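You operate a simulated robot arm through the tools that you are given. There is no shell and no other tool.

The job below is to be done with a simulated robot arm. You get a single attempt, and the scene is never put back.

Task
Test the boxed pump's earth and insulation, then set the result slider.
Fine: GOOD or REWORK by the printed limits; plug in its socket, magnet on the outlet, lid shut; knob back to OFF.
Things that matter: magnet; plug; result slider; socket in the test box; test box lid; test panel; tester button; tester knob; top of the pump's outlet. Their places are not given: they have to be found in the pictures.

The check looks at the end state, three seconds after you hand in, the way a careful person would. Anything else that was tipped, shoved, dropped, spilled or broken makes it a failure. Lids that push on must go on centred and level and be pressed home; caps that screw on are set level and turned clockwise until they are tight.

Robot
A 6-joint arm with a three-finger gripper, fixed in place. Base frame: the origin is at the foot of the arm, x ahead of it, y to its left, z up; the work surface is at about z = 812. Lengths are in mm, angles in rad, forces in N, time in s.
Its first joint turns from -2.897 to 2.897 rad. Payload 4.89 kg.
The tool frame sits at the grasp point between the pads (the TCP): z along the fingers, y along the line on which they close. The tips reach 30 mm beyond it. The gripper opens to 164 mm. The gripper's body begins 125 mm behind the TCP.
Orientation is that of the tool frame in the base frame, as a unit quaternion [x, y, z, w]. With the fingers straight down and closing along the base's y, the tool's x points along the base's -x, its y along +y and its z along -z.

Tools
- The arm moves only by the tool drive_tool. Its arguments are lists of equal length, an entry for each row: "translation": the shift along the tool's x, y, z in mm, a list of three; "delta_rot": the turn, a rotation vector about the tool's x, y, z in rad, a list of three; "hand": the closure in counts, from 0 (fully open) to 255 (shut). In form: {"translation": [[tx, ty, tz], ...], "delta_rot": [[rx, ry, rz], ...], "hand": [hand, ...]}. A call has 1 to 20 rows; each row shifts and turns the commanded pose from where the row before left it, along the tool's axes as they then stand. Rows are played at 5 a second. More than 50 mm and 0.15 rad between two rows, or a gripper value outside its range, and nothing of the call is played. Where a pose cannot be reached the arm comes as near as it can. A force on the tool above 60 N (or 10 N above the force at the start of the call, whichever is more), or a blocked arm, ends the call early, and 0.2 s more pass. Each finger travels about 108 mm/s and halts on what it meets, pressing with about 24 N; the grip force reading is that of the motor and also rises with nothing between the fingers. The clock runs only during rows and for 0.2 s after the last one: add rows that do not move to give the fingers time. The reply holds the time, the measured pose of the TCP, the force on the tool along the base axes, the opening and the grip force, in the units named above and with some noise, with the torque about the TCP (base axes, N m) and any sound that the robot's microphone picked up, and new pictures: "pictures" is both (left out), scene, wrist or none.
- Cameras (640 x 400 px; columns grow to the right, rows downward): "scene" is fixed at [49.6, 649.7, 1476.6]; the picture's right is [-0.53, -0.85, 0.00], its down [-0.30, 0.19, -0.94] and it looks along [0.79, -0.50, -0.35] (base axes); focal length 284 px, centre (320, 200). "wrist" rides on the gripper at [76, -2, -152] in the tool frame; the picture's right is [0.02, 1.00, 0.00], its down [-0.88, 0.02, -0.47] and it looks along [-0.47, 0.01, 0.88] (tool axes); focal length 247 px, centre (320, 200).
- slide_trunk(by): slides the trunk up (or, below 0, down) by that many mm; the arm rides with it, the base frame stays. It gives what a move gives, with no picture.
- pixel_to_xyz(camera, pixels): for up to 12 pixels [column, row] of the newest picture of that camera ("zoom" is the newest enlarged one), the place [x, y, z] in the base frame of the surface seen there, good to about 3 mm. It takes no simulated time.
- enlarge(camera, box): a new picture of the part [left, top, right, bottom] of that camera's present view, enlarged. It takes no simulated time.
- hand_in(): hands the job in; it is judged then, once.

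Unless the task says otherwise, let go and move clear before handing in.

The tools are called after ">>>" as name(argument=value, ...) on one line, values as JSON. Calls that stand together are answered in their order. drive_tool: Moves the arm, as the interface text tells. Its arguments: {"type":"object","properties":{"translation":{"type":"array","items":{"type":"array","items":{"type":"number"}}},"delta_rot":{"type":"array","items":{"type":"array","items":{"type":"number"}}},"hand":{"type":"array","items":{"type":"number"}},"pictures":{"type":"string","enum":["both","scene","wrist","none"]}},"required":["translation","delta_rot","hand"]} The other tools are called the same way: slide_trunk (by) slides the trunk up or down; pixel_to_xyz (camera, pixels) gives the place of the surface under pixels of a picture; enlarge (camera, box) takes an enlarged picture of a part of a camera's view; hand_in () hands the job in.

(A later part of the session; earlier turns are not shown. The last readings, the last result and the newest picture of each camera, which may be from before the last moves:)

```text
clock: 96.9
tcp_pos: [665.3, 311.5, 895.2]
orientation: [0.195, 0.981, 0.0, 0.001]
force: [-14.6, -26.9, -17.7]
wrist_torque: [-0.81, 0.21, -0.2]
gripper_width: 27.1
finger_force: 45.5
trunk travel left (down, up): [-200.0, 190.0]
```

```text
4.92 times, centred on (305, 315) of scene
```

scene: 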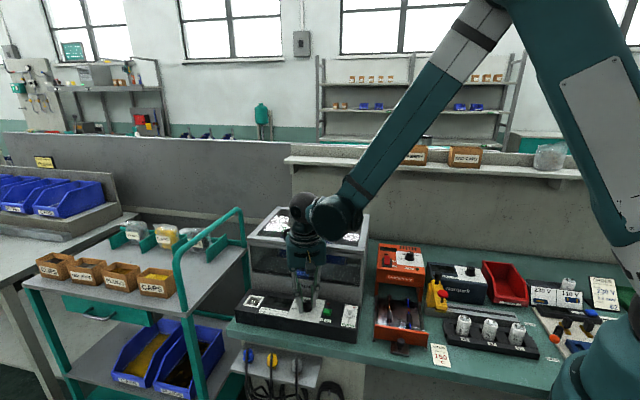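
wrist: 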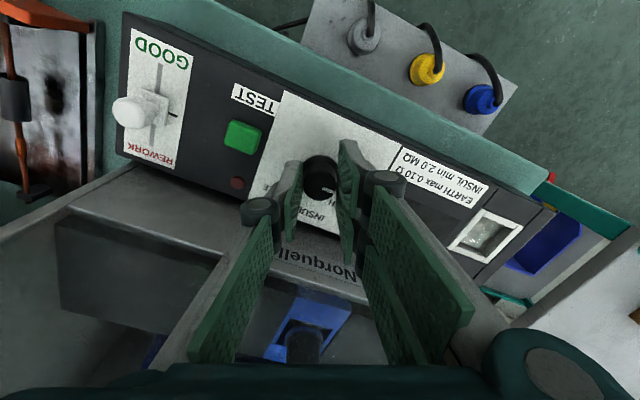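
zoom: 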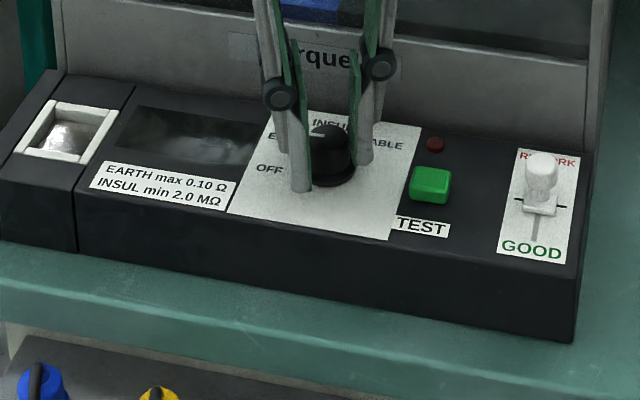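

The knob is gripped but there's a 30 N sideways load toward -y; I'll shift -1.3 mm to relieve it.

>>> drive_tool(translation=[[0, -1.3, 0.3], [0, 0, 0]], delta_rot=[[0, 0, 0], [0, 0, 0]], hand=[230, 230], pictures="none")

```text
clock: 97.5
tcp_pos: [665.6, 312.7, 896.2]
orientation: [0.195, 0.981, 0.002, 0.0]
force: [-2.3, -16.8, 0.6]
wrist_torque: [-0.29, 0.34, -0.14]
gripper_width: 27.0
finger_force: 44.1
trunk travel left (down, up): [-200.0, 190.0]
```

>>> drive_tool(translation=[[-0.3, -1.0, 0], [0, 0, 0]], delta_rot=[[0, 0, 0], [0, 0, 0]], hand=[230, 230], pictures="none")

```text
clock: 98.1
tcp_pos: [665.3, 311.7, 895.5]
orientation: [0.195, 0.981, 0.002, 0.0]
force: [12.5, 4.9, 6.9]
wrist_torque: [0.19, -0.4, -0.07]
gripper_width: 27.0
finger_force: 44.8
trunk travel left (down, up): [-200.0, 190.0]
```

>>> drive_tool(translation=[[-0.5, 0.4, 0], [0, 0, 0], [0, 0, 0], [0, 0, 0], [0, 0, 0], [0, 0, 0], [0, 0, 0]], delta_rot=[[0, 0, 0], [0, 0, 0.1396], [0, 0, 0.1396], [0, 0, 0.1396], [0, 0, 0.1396], [0, 0, 0.1396], [0, 0, 0]], hand=[230, 230, 230, 230, 230, 230, 230])

>>> enlarge(camera="wrist", box=[270, 120, 370, 200])

>>> enlarge(camera="scene", box=[240, 280, 370, 350])

```text
clock: 99.7
tcp_pos: [666.5, 311.5, 894.8]
orientation: [0.519, 0.855, 0.001, 0.001]
force: [37.0, 27.9, 6.9]
wrist_torque: [0.12, -1.32, -0.03]
gripper_width: 26.7
finger_force: 45.1
trunk travel left (down, up): [-200.0, 190.0]
```

scene: 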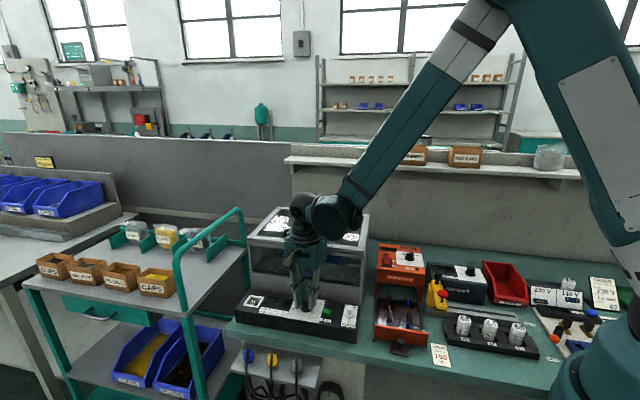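
wrist: 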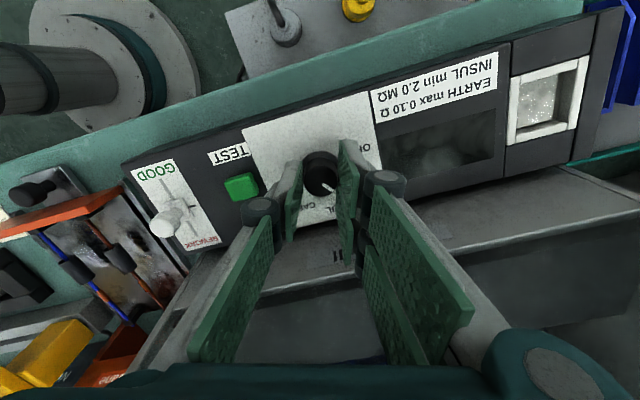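

```text
5.00 times, centred on (320, 160) of wrist
```

zoom: 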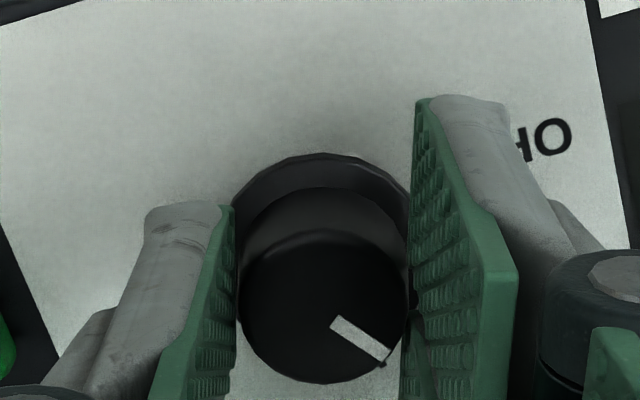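

```text
4.92 times, centred on (305, 315) of scene
```

zoom: 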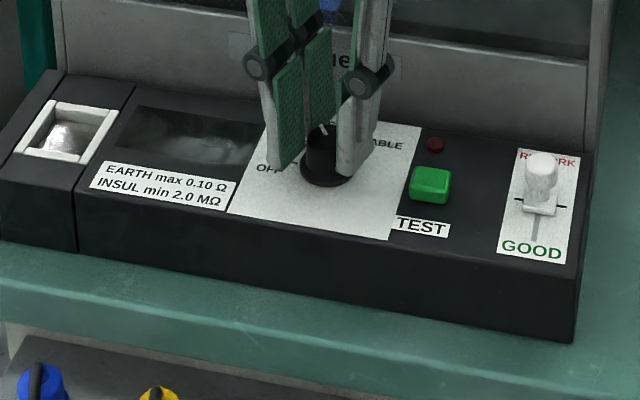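

The knob turned with the tool; a lateral load built up, so I'll shift, open the fingers and rise to check the pointer.

>>> drive_tool(translation=[[0.3, 1.5, 0], [0, 0, 0], [0, 0, 0], [0, 0, 0], [0, 0, -20], [0, 0, -30], [0, 0, -40], [0, 0, 0]], delta_rot=[[0, 0, 0], [0, 0, 0], [0, 0, 0], [0, 0, 0], [0, 0, 0], [0, 0, 0], [0, 0, 0], [0, 0, 0]], hand=[230, 215, 200, 190, 190, 190, 190, 190])

>>> enlarge(camera="wrist", box=[270, 100, 390, 180])

>>> enlarge(camera="scene", box=[240, 280, 370, 350])

```text
clock: 101.5
tcp_pos: [665.2, 311.8, 986.8]
orientation: [0.519, 0.855, 0.001, -0.001]
force: [-1.0, -0.4, 0.2]
wrist_torque: [0.03, -0.04, -0.01]
gripper_width: 41.9
finger_force: 0.0
trunk travel left (down, up): [-200.0, 190.0]
```

scene: 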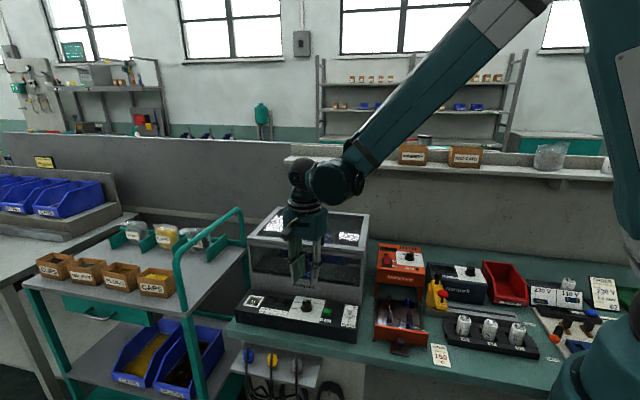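
wrist: 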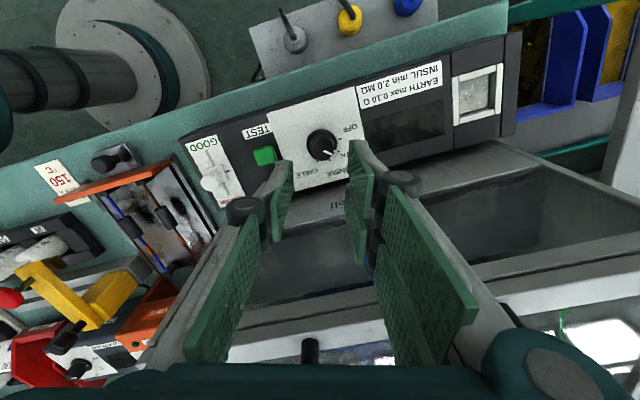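

```text
5.00 times, centred on (330, 140) of wrist
```

zoom: 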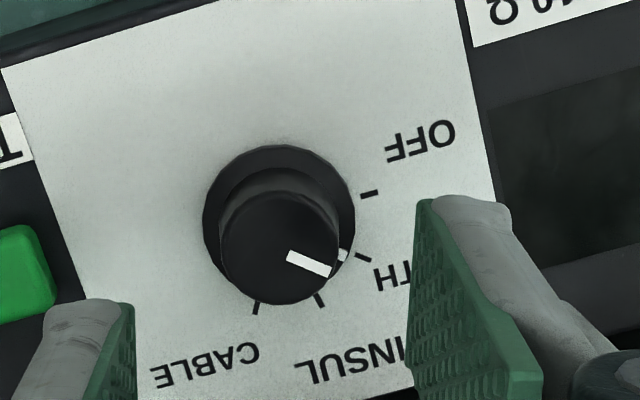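

```text
4.92 times, centred on (305, 315) of scene
```

zoom: 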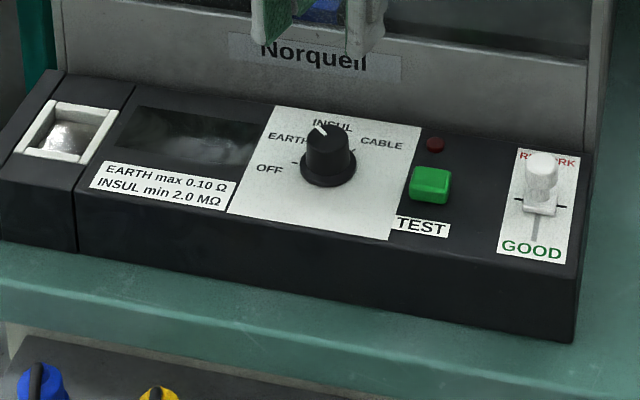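

The pointer now sits on EARTH. Next I'll locate the TEST button precisely.

>>> pixel_to_xyz(camera="zoom", pixels=[[430, 180], [418, 180], [444, 182], [430, 174], [430, 190], [432, 196]])

>>> pixel_to_xyz(camera="wrist", pixels=[[264, 155], [258, 157], [270, 153], [263, 150], [266, 160], [322, 146], [215, 183]])

>>> enlarge(camera="wrist", box=[190, 120, 300, 210])

```text
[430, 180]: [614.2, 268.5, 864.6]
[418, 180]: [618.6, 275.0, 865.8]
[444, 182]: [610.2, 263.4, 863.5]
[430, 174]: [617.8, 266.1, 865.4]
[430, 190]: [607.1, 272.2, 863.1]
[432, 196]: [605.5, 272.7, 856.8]
```

```text
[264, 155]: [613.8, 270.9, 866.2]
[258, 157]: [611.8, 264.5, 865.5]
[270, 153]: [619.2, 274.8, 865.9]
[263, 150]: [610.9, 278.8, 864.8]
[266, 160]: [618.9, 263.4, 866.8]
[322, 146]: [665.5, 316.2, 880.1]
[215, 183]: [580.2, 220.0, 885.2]
```

```text
4.44 times, centred on (245, 165) of wrist
```

zoom: 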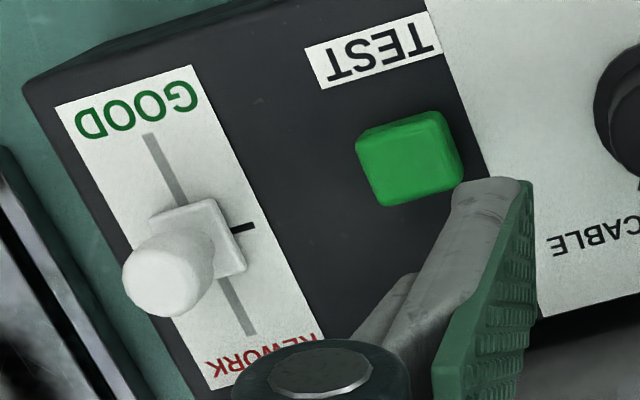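

The button centre is about (614,270), top z≈866. I'll close the fingers and move over it, then descend to just above.

>>> drive_tool(translation=[[-6.7, -32.5, 0], [-6.7, -32.5, 0], [0, 0, 25], [0, 0, 25], [0, 0, 25], [0, 0, 0]], delta_rot=[[0, 0, 0], [0, 0, 0], [0, 0, 0], [0, 0, 0], [0, 0, 0], [0, 0, 0]], hand=[215, 240, 255, 255, 255, 255])

>>> enlarge(camera="wrist", box=[250, 110, 390, 200])

>>> enlarge(camera="scene", box=[240, 280, 370, 350])

```text
clock: 102.9
tcp_pos: [618.1, 269.8, 908.9]
orientation: [0.519, 0.855, 0.001, 0.001]
force: [0.5, 0.7, -0.5]
wrist_torque: [-0.03, 0.09, -0.02]
gripper_width: 0.0
finger_force: 24.2
trunk travel left (down, up): [-200.0, 190.0]
```

scene: 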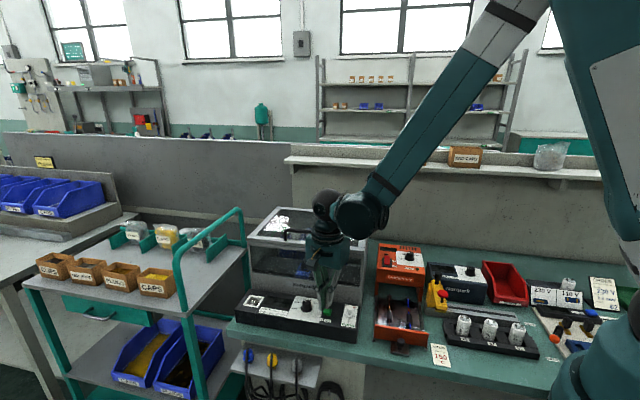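
wrist: 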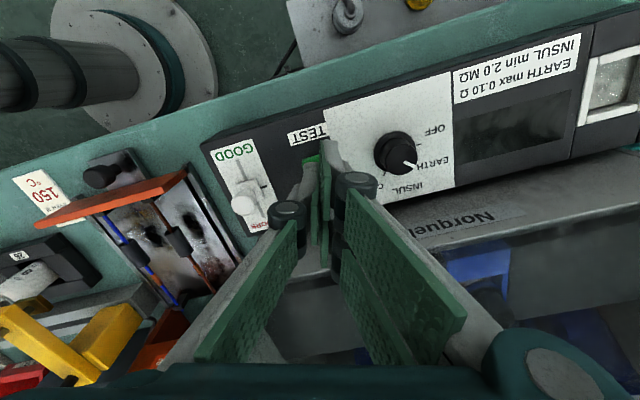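

```text
4.44 times, centred on (320, 155) of wrist
```

zoom: 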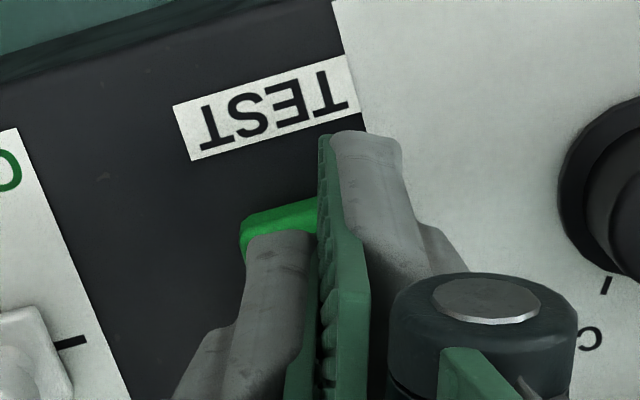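

```text
4.92 times, centred on (305, 315) of scene
```

zoom: 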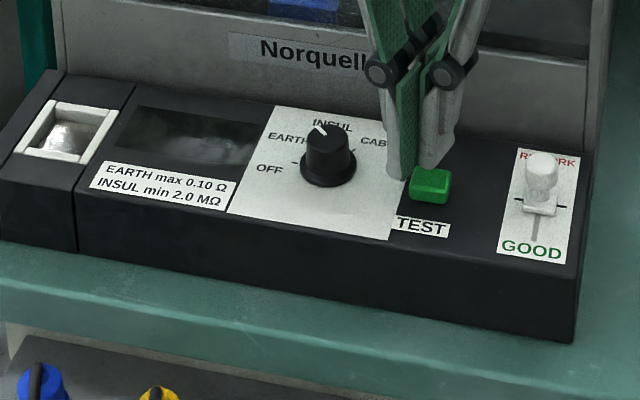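

The button is about (+4,-4.5) mm from the tool axis. I'll correct and press down in small steps, watching force and the display.

>>> drive_tool(translation=[[4, -4.5, 0], [0, 0, 5], [0, 0, 3], [0, 0, 2], [0, 0, 0]], delta_rot=[[0, 0, 0], [0, 0, 0], [0, 0, 0], [0, 0, 0], [0, 0, 0]], hand=[255, 255, 255, 255, 255], pictures="scene")

>>> enlarge(camera="scene", box=[240, 280, 370, 350])

```text
clock: 104.1
tcp_pos: [611.5, 269.7, 900.0]
orientation: [0.519, 0.855, 0.001, 0.0]
force: [0.4, -0.1, -0.5]
wrist_torque: [-0.01, 0.01, 0.02]
gripper_width: 0.0
finger_force: 23.9
trunk travel left (down, up): [-200.0, 190.0]
```

scene: 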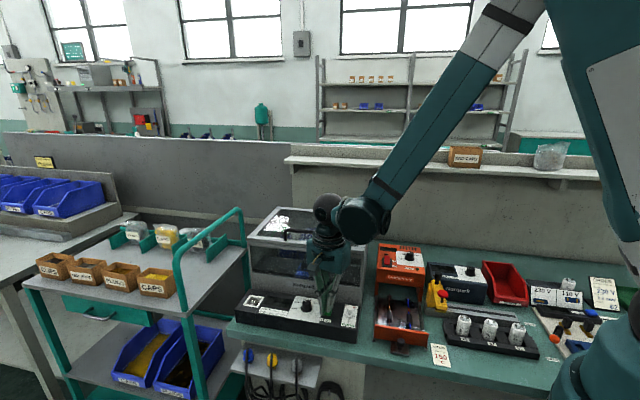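

```text
4.92 times, centred on (305, 315) of scene
```

zoom: 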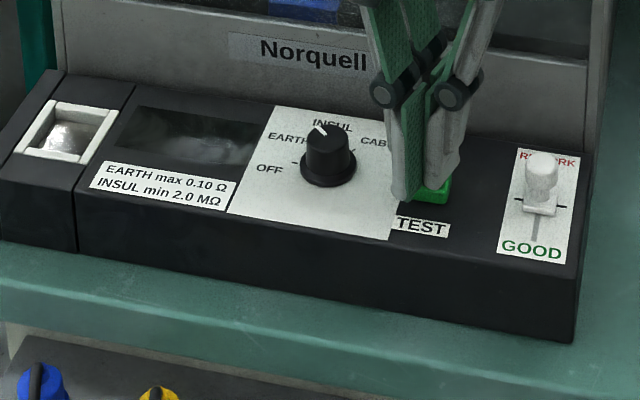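

>>> drive_tool(translation=[[0, 0, 1.5], [0, 0, 1.5], [0, 0, 0]], delta_rot=[[0, 0, 0], [0, 0, 0], [0, 0, 0]], hand=[255, 255, 255], pictures="both")

>>> enlarge(camera="scene", box=[240, 280, 370, 350])

>>> enlarge(camera="wrist", box=[250, 110, 390, 200])

```text
clock: 104.9
tcp_pos: [610.5, 270.5, 898.9]
orientation: [0.518, 0.855, 0.001, 0.0]
force: [0.4, -0.2, 0.0]
wrist_torque: [0.01, 0.02, 0.03]
gripper_width: 0.3
finger_force: 23.9
trunk travel left (down, up): [-200.0, 190.0]
```

scene: 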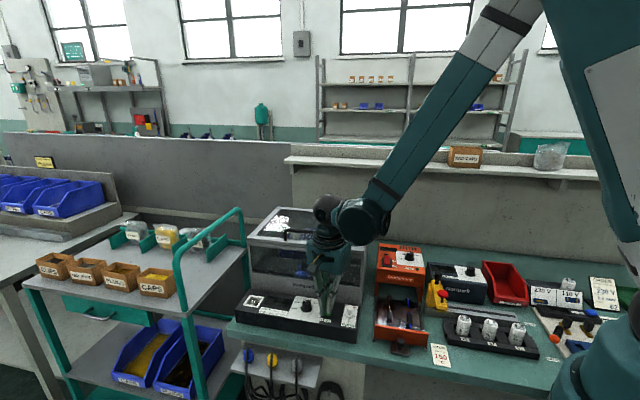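
wrist: 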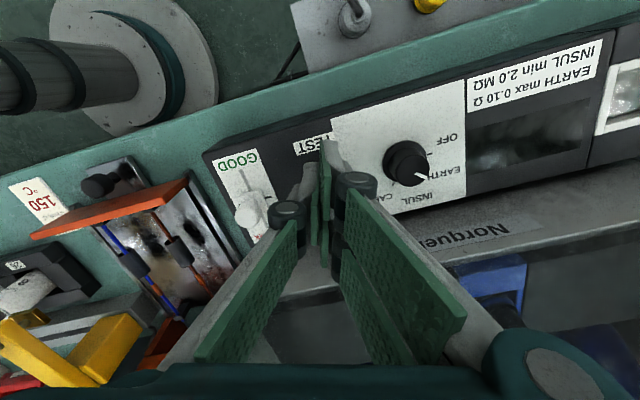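

```text
4.92 times, centred on (305, 315) of scene
```

zoom: 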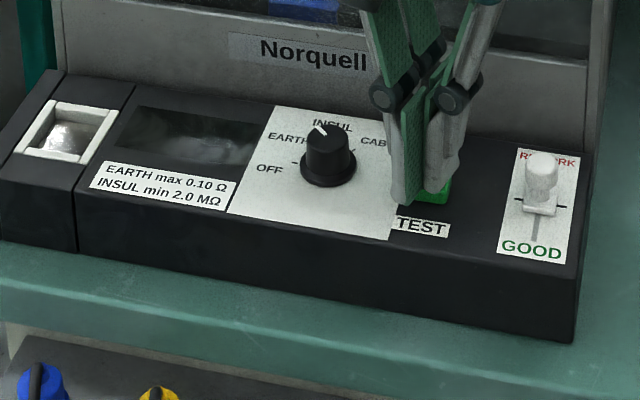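

```text
4.44 times, centred on (320, 155) of wrist
```

zoom: 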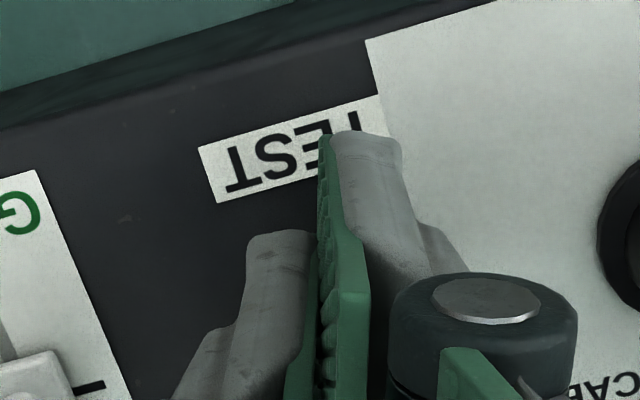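

>>> drive_tool(translation=[[0, 0, 1], [0, 0, 1], [0, 0, 0]], delta_rot=[[0, 0, 0], [0, 0, 0], [0, 0, 0]], hand=[255, 255, 255], pictures="none")

>>> drive_tool(translation=[[0, 0, 1], [0, 0, 1], [0, 0, 0]], delta_rot=[[0, 0, 0], [0, 0, 0], [0, 0, 0]], hand=[255, 255, 255], pictures="none")

>>> enlarge(camera="scene", box=[240, 280, 370, 350])

```text
clock: 105.7
tcp_pos: [609.9, 271.8, 895.4]
orientation: [0.518, 0.855, 0.001, -0.001]
force: [-0.9, 0.5, -0.3]
wrist_torque: [0.0, 0.02, -0.02]
gripper_width: 0.0
finger_force: 24.2
trunk travel left (down, up): [-200.0, 190.0]
```

```text
clock: 106.5
tcp_pos: [608.9, 270.6, 893.5]
orientation: [0.519, 0.855, 0.002, 0.0]
force: [-0.8, 0.4, -0.1]
wrist_torque: [0.0, 0.02, 0.0]
gripper_width: 0.0
finger_force: 24.3
trunk travel left (down, up): [-200.0, 190.0]
```

```text
4.92 times, centred on (305, 315) of scene
```

zoom: 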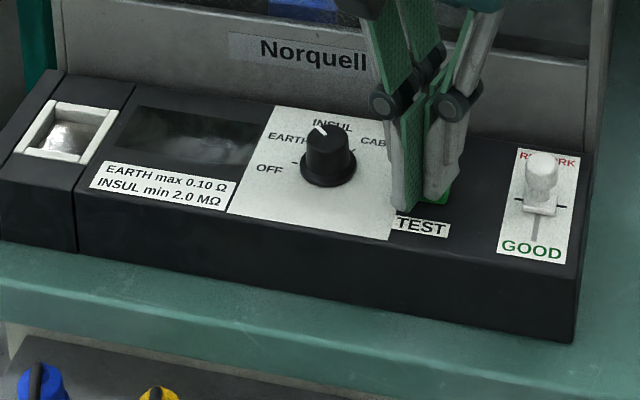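

No contact yet; the tips may sit a bit higher when fully closed. I'll continue down in 1 mm steps.

>>> drive_tool(translation=[[0, 0, 1], [0, 0, 1], [0, 0, 0]], delta_rot=[[0, 0, 0], [0, 0, 0], [0, 0, 0]], hand=[255, 255, 255], pictures="none")

>>> enlarge(camera="scene", box=[305, 290, 350, 325])

```text
clock: 107.3
tcp_pos: [610.3, 271.9, 890.9]
orientation: [0.518, 0.855, 0.002, 0.0]
force: [-0.1, -0.3, -0.1]
wrist_torque: [-0.06, 0.03, 0.02]
gripper_width: 5.9
finger_force: 44.8
trunk travel left (down, up): [-200.0, 190.0]
```

```text
11.43 times, centred on (328, 308) of scene
```

zoom: 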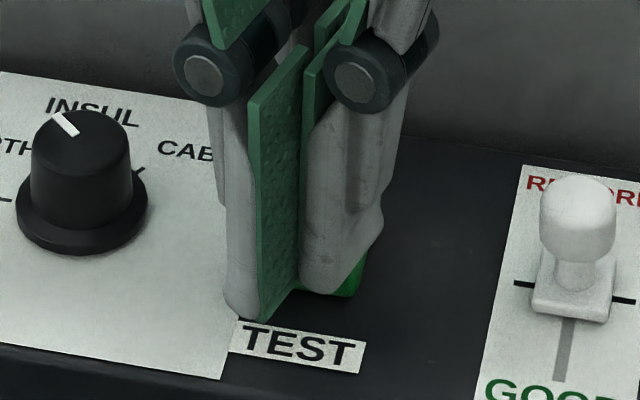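

The fingers are being spread slightly (5.9 mm), so the button is under the seam. I'll raise and re-aim so the single prong's tip lands squarely on the button.

>>> drive_tool(translation=[[0, 0, -10], [0, 0, -20], [0, 0, -30], [0, 0, 0]], delta_rot=[[0, 0, 0], [0, 0, 0], [0, 0, 0], [0, 0, 0]], hand=[255, 255, 255, 255])

>>> enlarge(camera="wrist", box=[250, 110, 390, 200])

>>> enlarge(camera="scene", box=[240, 280, 370, 350])

```text
clock: 108.3
tcp_pos: [609.2, 270.6, 950.0]
orientation: [0.518, 0.855, 0.001, 0.0]
force: [-0.2, -0.2, 0.4]
wrist_torque: [0.02, -0.07, -0.02]
gripper_width: 0.1
finger_force: 44.8
trunk travel left (down, up): [-200.0, 190.0]
```

scene: 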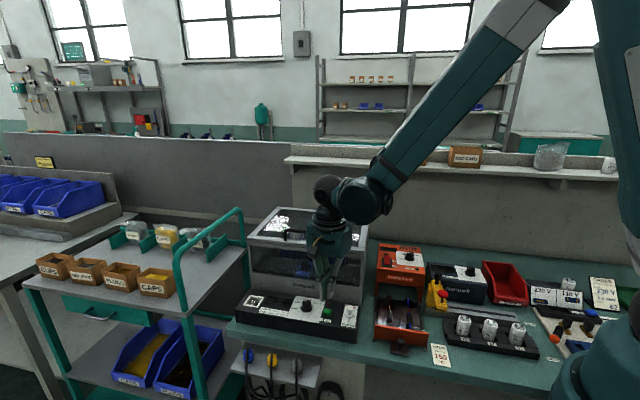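
wrist: 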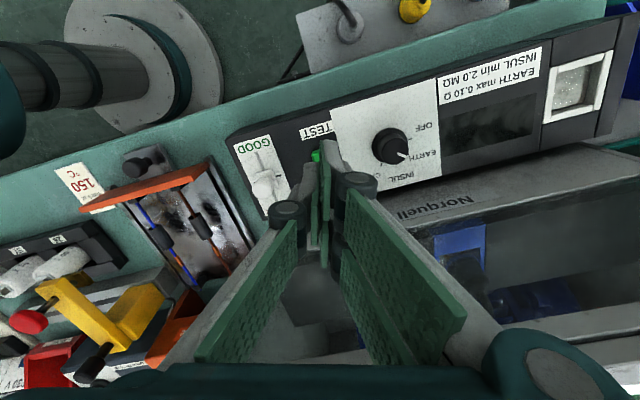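

```text
4.44 times, centred on (320, 155) of wrist
```

zoom: 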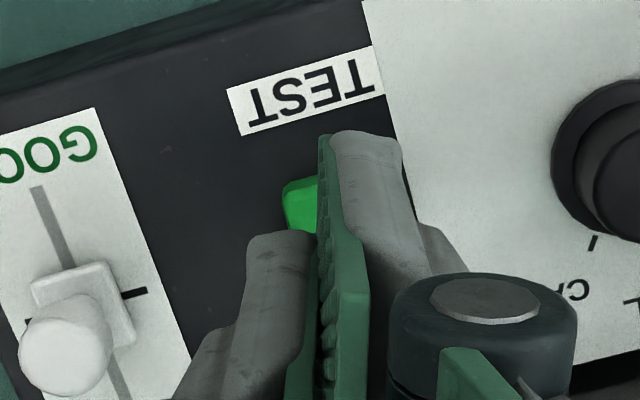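

```text
4.92 times, centred on (305, 315) of scene
```

zoom: 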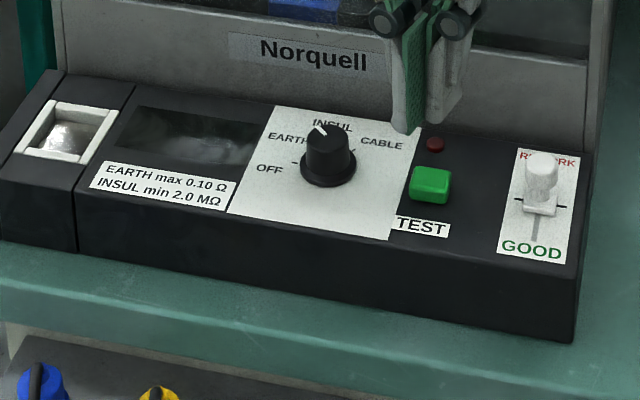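

The button centre is at about (-3.3,+1.1) mm from the tool axis, right under the seam. I'll shift (-3.3,+7.5) so the single prong is over it, then press.

>>> drive_tool(translation=[[-3.3, 7.5, 0], [0, 0, 25], [0, 0, 20], [0, 0, 5], [0, 0, 0]], delta_rot=[[0, 0, 0], [0, 0, 0], [0, 0, 0], [0, 0, 0], [0, 0, 0]], hand=[255, 255, 255, 255, 255], pictures="none")

>>> drive_tool(translation=[[0, 0, 1], [0, 0, 1], [0, 0, 0]], delta_rot=[[0, 0, 0], [0, 0, 0], [0, 0, 0]], hand=[255, 255, 255], pictures="none")

>>> drive_tool(translation=[[0, 0, 1], [0, 0, 1], [0, 0, 0]], delta_rot=[[0, 0, 0], [0, 0, 0], [0, 0, 0]], hand=[255, 255, 255], pictures="none")

>>> enlarge(camera="scene", box=[240, 280, 370, 350])

```text
clock: 109.5
tcp_pos: [617.4, 271.4, 899.4]
orientation: [0.519, 0.855, 0.001, 0.0]
force: [-0.1, 0.7, -0.1]
wrist_torque: [-0.01, 0.02, -0.01]
gripper_width: 0.0
finger_force: 44.6
trunk travel left (down, up): [-200.0, 190.0]
```

```text
clock: 110.3
tcp_pos: [616.8, 272.1, 898.0]
orientation: [0.519, 0.855, 0.001, -0.001]
force: [0.0, 0.4, 1.5]
wrist_torque: [-0.04, 0.01, 0.01]
gripper_width: 0.1
finger_force: 44.4
trunk travel left (down, up): [-200.0, 190.0]
```

```text
clock: 111.1
tcp_pos: [617.7, 271.7, 897.5]
orientation: [0.519, 0.855, 0.001, 0.0]
force: [-0.1, 0.0, 0.4]
wrist_torque: [-0.02, 0.0, 0.01]
gripper_width: 0.0
finger_force: 45.1
trunk travel left (down, up): [-200.0, 190.0]
```

```text
4.92 times, centred on (305, 315) of scene
```

zoom: 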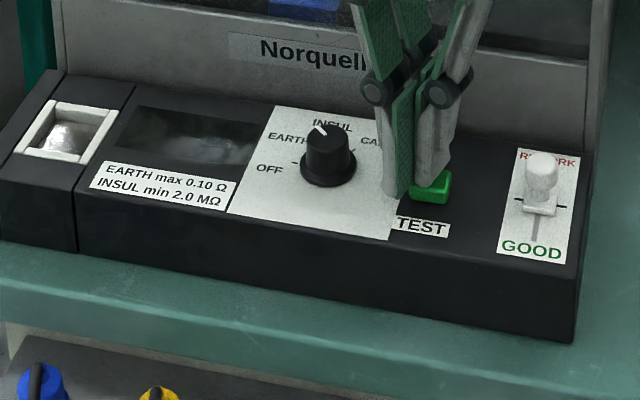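

>>> drive_tool(translation=[[2.5, 0, 0], [0, 0, 1.5], [0, 0, 1.5], [0, 0, 0]], delta_rot=[[0, 0, 0], [0, 0, 0], [0, 0, 0], [0, 0, 0]], hand=[255, 255, 255, 255], pictures="none")

>>> drive_tool(translation=[[0, 0, 1], [0, 0, 0]], delta_rot=[[0, 0, 0], [0, 0, 0]], hand=[255, 255], pictures="none")

>>> enlarge(camera="scene", box=[240, 280, 370, 350])

```text
clock: 112.1
tcp_pos: [617.2, 272.9, 893.5]
orientation: [0.519, 0.855, 0.001, 0.0]
force: [0.4, 0.3, 0.9]
wrist_torque: [0.01, 0.0, 0.01]
gripper_width: 0.1
finger_force: 44.9
trunk travel left (down, up): [-200.0, 190.0]
```

```text
clock: 112.7
tcp_pos: [617.3, 275.6, 892.6]
orientation: [0.519, 0.855, 0.001, 0.0]
force: [0.5, 0.4, 0.6]
wrist_torque: [0.0, 0.01, -0.02]
gripper_width: 0.0
finger_force: 44.7
trunk travel left (down, up): [-200.0, 190.0]
```

```text
4.92 times, centred on (305, 315) of scene
```

zoom: 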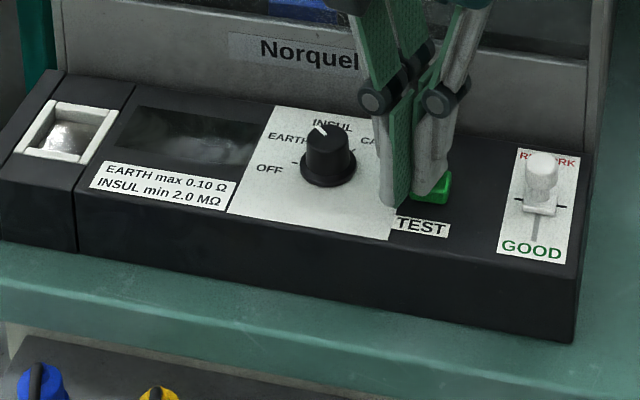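

>>> drive_tool(translation=[[0, -2.5, 0], [0, 0, 1], [0, 0, 0]], delta_rot=[[0, 0, 0], [0, 0, 0], [0, 0, 0]], hand=[255, 255, 255], pictures="none")

>>> drive_tool(translation=[[0, 0, 1], [0, 0, 0]], delta_rot=[[0, 0, 0], [0, 0, 0]], hand=[255, 255], pictures="none")

>>> drive_tool(translation=[[0, 0, 1], [0, 0, 0]], delta_rot=[[0, 0, 0], [0, 0, 0]], hand=[255, 255], pictures="none")

>>> enlarge(camera="scene", box=[305, 290, 350, 325])

```text
clock: 113.5
tcp_pos: [614.7, 273.3, 891.4]
orientation: [0.519, 0.855, 0.001, -0.001]
force: [-1.5, 0.4, 0.1]
wrist_torque: [-0.02, 0.01, -0.01]
gripper_width: 0.0
finger_force: 44.8
trunk travel left (down, up): [-200.0, 190.0]
```

```text
clock: 114.1
tcp_pos: [613.7, 272.5, 891.7]
orientation: [0.519, 0.855, 0.001, 0.0]
force: [-0.6, 0.1, -0.2]
wrist_torque: [-0.01, 0.02, -0.02]
gripper_width: 6.2
finger_force: 45.4
trunk travel left (down, up): [-200.0, 190.0]
```

```text
clock: 114.7
tcp_pos: [615.1, 271.9, 890.5]
orientation: [0.518, 0.855, 0.001, 0.0]
force: [-0.6, 0.5, 0.6]
wrist_torque: [-0.01, 0.02, 0.01]
gripper_width: 6.0
finger_force: 45.2
trunk travel left (down, up): [-200.0, 190.0]
```

```text
11.43 times, centred on (328, 308) of scene
```

zoom: 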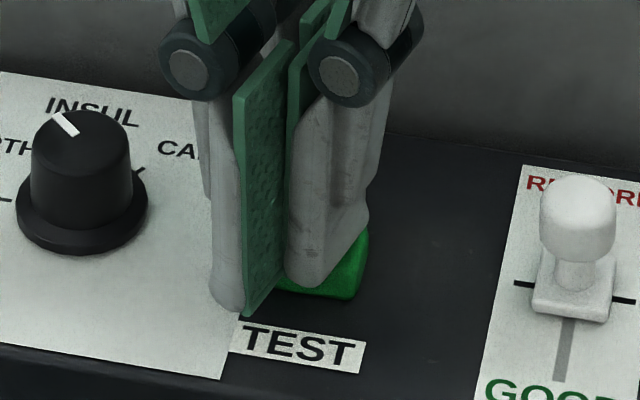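

>>> drive_tool(translation=[[0, 0, 1], [0, 0, 0]], delta_rot=[[0, 0, 0], [0, 0, 0]], hand=[255, 255], pictures="none")

>>> drive_tool(translation=[[0, 0, 1], [0, 0, 0]], delta_rot=[[0, 0, 0], [0, 0, 0]], hand=[255, 255], pictures="both")

>>> enlarge(camera="scene", box=[240, 280, 370, 350])

>>> enlarge(camera="wrist", box=[250, 110, 390, 200])

```text
clock: 115.3
tcp_pos: [614.7, 272.5, 888.6]
orientation: [0.519, 0.855, 0.0, -0.001]
force: [0.9, -0.2, 1.8]
wrist_torque: [-0.05, -0.02, -0.01]
gripper_width: 6.0
finger_force: 45.0
trunk travel left (down, up): [-200.0, 190.0]
```

```text
clock: 115.9
tcp_pos: [613.8, 273.0, 887.9]
orientation: [0.519, 0.855, 0.001, 0.0]
force: [-0.9, -0.2, 2.3]
wrist_torque: [0.02, -0.02, -0.01]
gripper_width: 6.3
finger_force: 45.0
trunk travel left (down, up): [-200.0, 190.0]
heard: click
```

scene: 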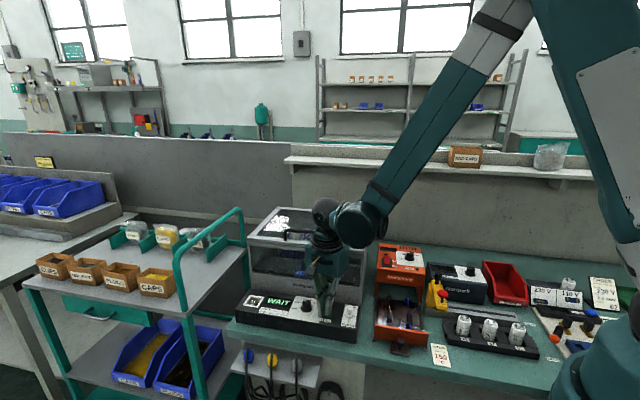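
wrist: 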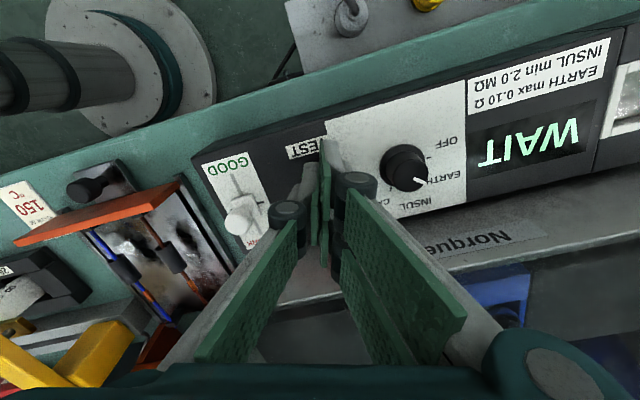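

```text
4.92 times, centred on (305, 315) of scene
```

zoom: 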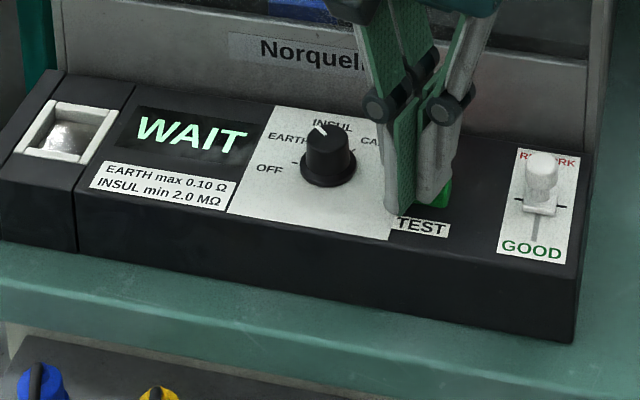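

```text
4.44 times, centred on (320, 155) of wrist
```

zoom: 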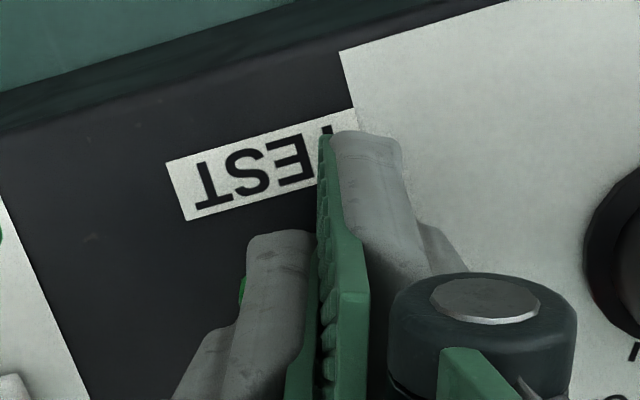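

A click was heard and the display shows "WAIT". I'll hold still for a few seconds and read the display.

>>> drive_tool(translation=[[0, 0, 0], [0, 0, 0], [0, 0, 0], [0, 0, 0], [0, 0, 0], [0, 0, 0], [0, 0, 0], [0, 0, 0], [0, 0, 0], [0, 0, 0]], delta_rot=[[0, 0, 0], [0, 0, 0], [0, 0, 0], [0, 0, 0], [0, 0, 0], [0, 0, 0], [0, 0, 0], [0, 0, 0], [0, 0, 0], [0, 0, 0]], hand=[255, 255, 255, 255, 255, 255, 255, 255, 255, 255], pictures="scene")

>>> enlarge(camera="scene", box=[240, 280, 370, 350])

```text
clock: 118.1
tcp_pos: [615.1, 273.8, 888.2]
orientation: [0.519, 0.855, 0.001, 0.001]
force: [-0.4, -0.4, 2.2]
wrist_torque: [-0.02, 0.01, 0.02]
gripper_width: 6.1
finger_force: 44.9
trunk travel left (down, up): [-200.0, 190.0]
```

scene: 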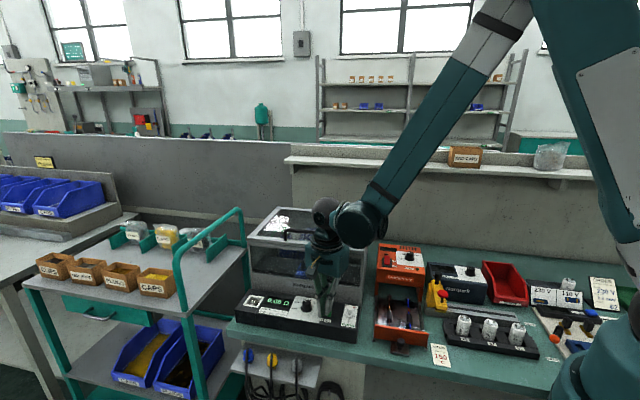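

```text
4.92 times, centred on (305, 315) of scene
```

zoom: 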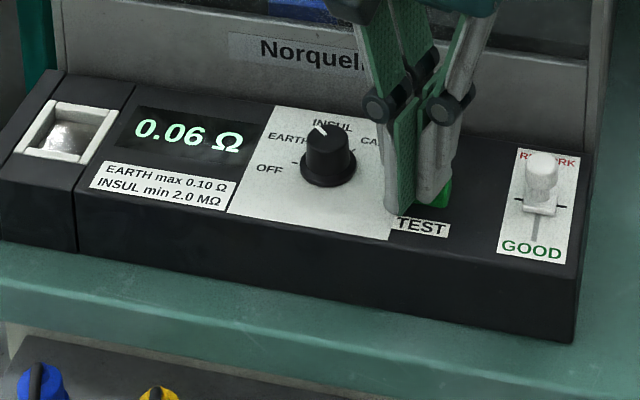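

The display reads "0.06 Ω" for EARTH. I'll zoom to confirm and check it's stable after another second.

>>> enlarge(camera="scene", box=[255, 292, 305, 325])

>>> drive_tool(translation=[[0, 0, -5], [0, 0, -5], [0, 0, -20], [0, 0, -25], [0, 0, -25], [0, 0, 0]], delta_rot=[[0, 0, 0], [0, 0, 0], [0, 0, 0], [0, 0, 0], [0, 0, 0], [0, 0, 0]], hand=[255, 255, 255, 255, 255, 255], pictures="both")

>>> enlarge(camera="scene", box=[240, 280, 370, 350])

```text
12.12 times, centred on (280, 308) of scene
```

zoom: 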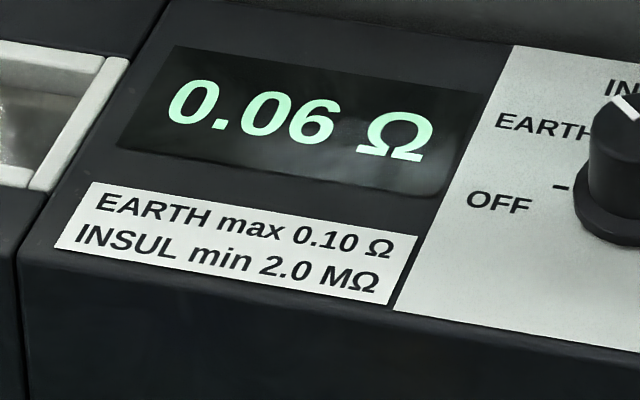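

```text
clock: 119.5
tcp_pos: [614.9, 274.1, 965.9]
orientation: [0.519, 0.855, 0.001, 0.0]
force: [0.0, -0.4, 0.3]
wrist_torque: [0.02, -0.06, -0.01]
gripper_width: 0.0
finger_force: 45.0
trunk travel left (down, up): [-200.0, 190.0]
```

scene: 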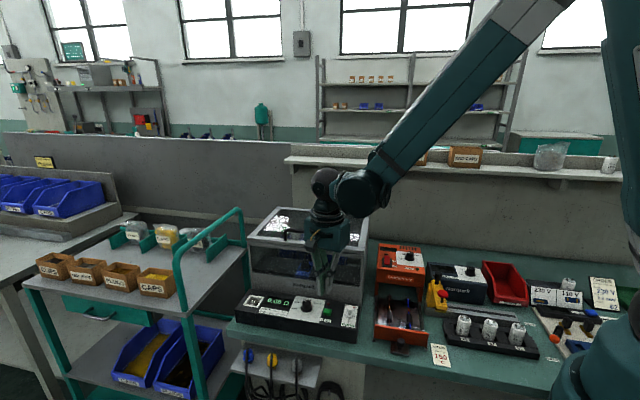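
wrist: 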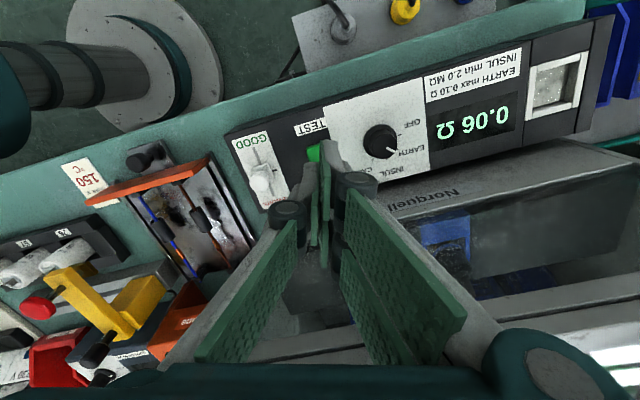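

```text
4.92 times, centred on (305, 315) of scene
```

zoom: 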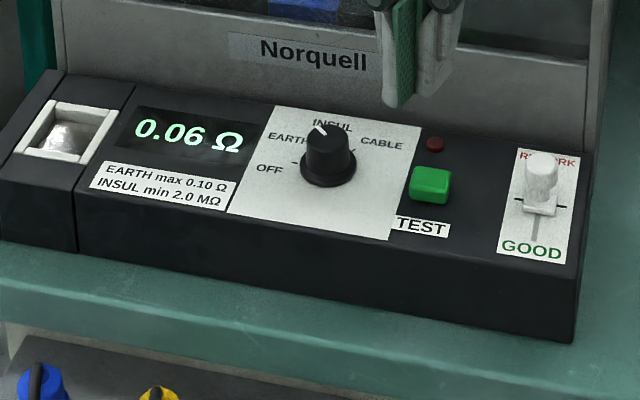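

EARTH = 0.06 Ω (pass, max 0.10). Now I'll return to the knob at yaw -22.5° to turn it on to INSUL.

>>> drive_tool(translation=[[4, 31.8, 0], [4, 31.7, 0], [0, 0, 0], [0, 0, 0], [0, 0, 0], [0, 0, 0], [0, 0, 0], [0, 0, 20], [0, 0, 0]], delta_rot=[[0, 0, 0], [0, 0, 0], [0, 0, -0.1396], [0, 0, -0.1396], [0, 0, -0.1396], [0, 0, -0.1396], [0, 0, -0.1396], [0, 0, 0], [0, 0, 0]], hand=[230, 205, 190, 190, 190, 190, 190, 190, 190])

>>> enlarge(camera="wrist", box=[270, 110, 370, 190])

```text
clock: 121.5
tcp_pos: [667.4, 307.2, 948.0]
orientation: [0.195, 0.981, 0.001, 0.0]
force: [-0.8, -0.4, -1.2]
wrist_torque: [0.0, 0.02, -0.01]
gripper_width: 41.9
finger_force: 0.0
trunk travel left (down, up): [-200.0, 190.0]
```

scene: 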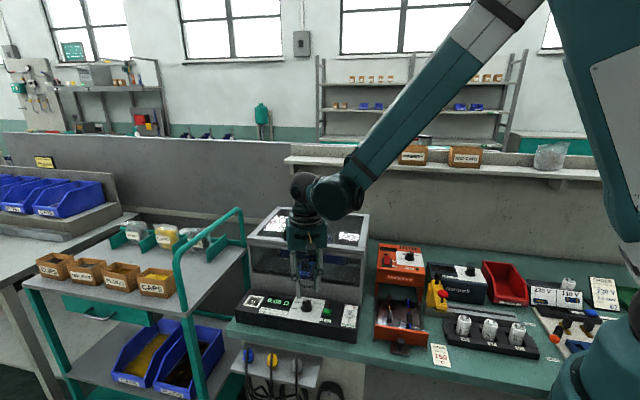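
wrist: 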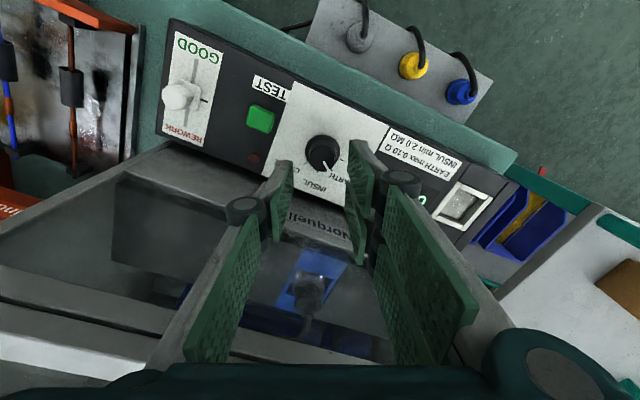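

```text
5.00 times, centred on (320, 150) of wrist
```

zoom: 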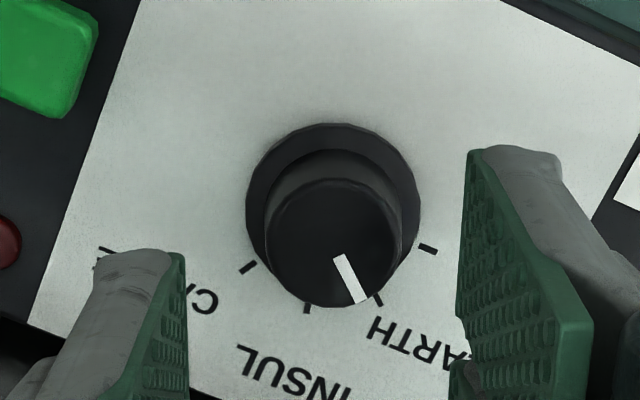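

The knob is about (+1.6,+2.1) mm off-axis. I'll apply most of that, descend and grip lightly.

>>> drive_tool(translation=[[0.6, 1.3, 0], [0, 0, 20], [0, 0, 20], [0, 0, 13], [0, 0, 0], [0, 0, 0], [0, 0, 0], [0, 0, 0]], delta_rot=[[0, 0, 0], [0, 0, 0], [0, 0, 0], [0, 0, 0], [0, 0, 0], [0, 0, 0], [0, 0, 0], [0, 0, 0]], hand=[190, 190, 190, 190, 200, 210, 220, 220], pictures="none")

```text
clock: 123.3
tcp_pos: [668.9, 310.1, 894.8]
orientation: [0.195, 0.981, 0.001, -0.001]
force: [-2.8, -2.7, -7.0]
wrist_torque: [-0.26, -0.13, 0.02]
gripper_width: 26.7
finger_force: 45.3
trunk travel left (down, up): [-200.0, 190.0]
```

Gripped with small lateral load. I'll turn 24° first and check the force.

>>> drive_tool(translation=[[0, 0, 0], [0, 0, 0], [0, 0, 0], [0, 0, 0]], delta_rot=[[0, 0, 0.1396], [0, 0, 0.1396], [0, 0, 0.1396], [0, 0, 0]], hand=[220, 220, 220, 220], pictures="none")

```text
clock: 124.3
tcp_pos: [667.3, 309.0, 895.2]
orientation: [0.395, 0.919, 0.001, -0.001]
force: [-0.8, -6.3, -8.9]
wrist_torque: [-0.41, -0.12, -0.01]
gripper_width: 26.3
finger_force: 45.7
trunk travel left (down, up): [-200.0, 190.0]
```

Lateral load is small. I'll finish the remaining 16° of the turn.

>>> drive_tool(translation=[[0, 0, 0], [0, 0, 0], [0, 0, 0]], delta_rot=[[0, 0, 0.1396], [0, 0, 0.1396], [0, 0, 0]], hand=[220, 220, 220], pictures="none")

>>> drive_tool(translation=[[0, 0, 0], [0, 0, 0], [0, 0, 0], [0, 0, -20], [0, 0, -35], [0, 0, -35], [0, 0, 0]], delta_rot=[[0, 0, 0], [0, 0, 0], [0, 0, 0], [0, 0, 0], [0, 0, 0], [0, 0, 0], [0, 0, 0]], hand=[210, 200, 190, 190, 190, 190, 190])

>>> enlarge(camera="wrist", box=[270, 100, 390, 180])

>>> enlarge(camera="scene", box=[240, 280, 370, 350])

```text
clock: 125.1
tcp_pos: [668.6, 310.1, 894.1]
orientation: [0.52, 0.854, 0.002, 0.0]
force: [1.3, -3.3, -19.8]
wrist_torque: [-0.35, -0.14, 0.01]
gripper_width: 26.5
finger_force: 45.2
trunk travel left (down, up): [-200.0, 190.0]
```

```text
clock: 126.7
tcp_pos: [668.6, 307.3, 985.6]
orientation: [0.519, 0.855, 0.001, 0.0]
force: [-0.5, -0.4, -0.5]
wrist_torque: [0.04, -0.07, -0.03]
gripper_width: 41.8
finger_force: 0.0
trunk travel left (down, up): [-200.0, 190.0]
```

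scene: 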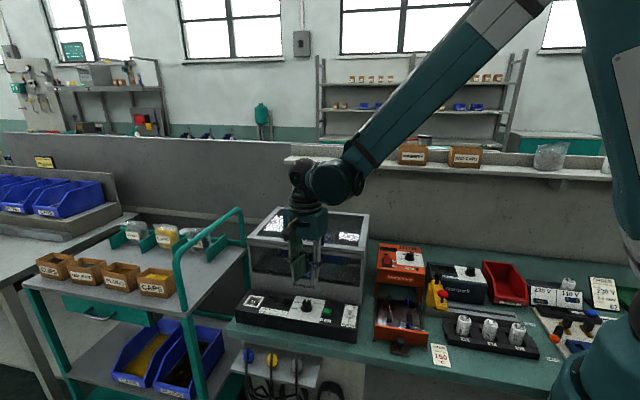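
wrist: 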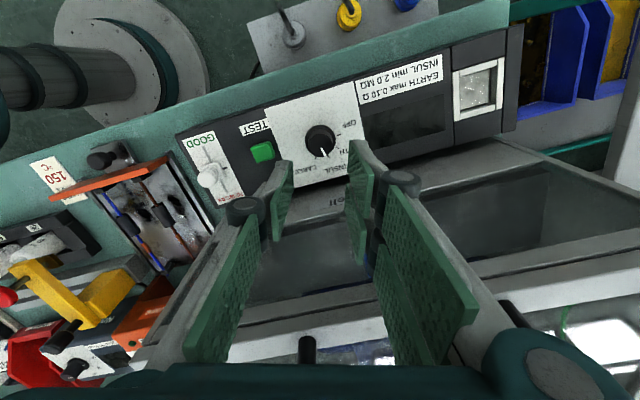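

```text
5.00 times, centred on (330, 140) of wrist
```

zoom: 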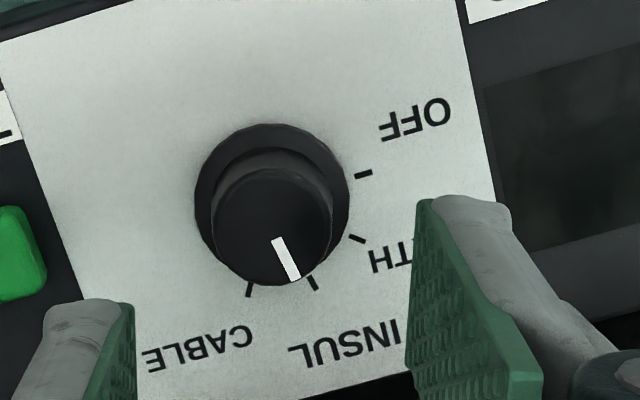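

```text
4.92 times, centred on (305, 315) of scene
```

zoom: 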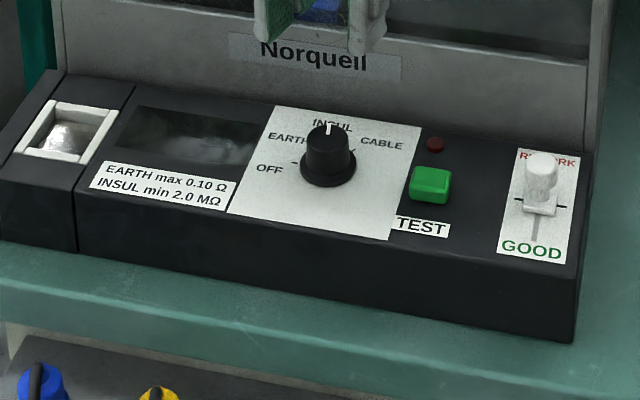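

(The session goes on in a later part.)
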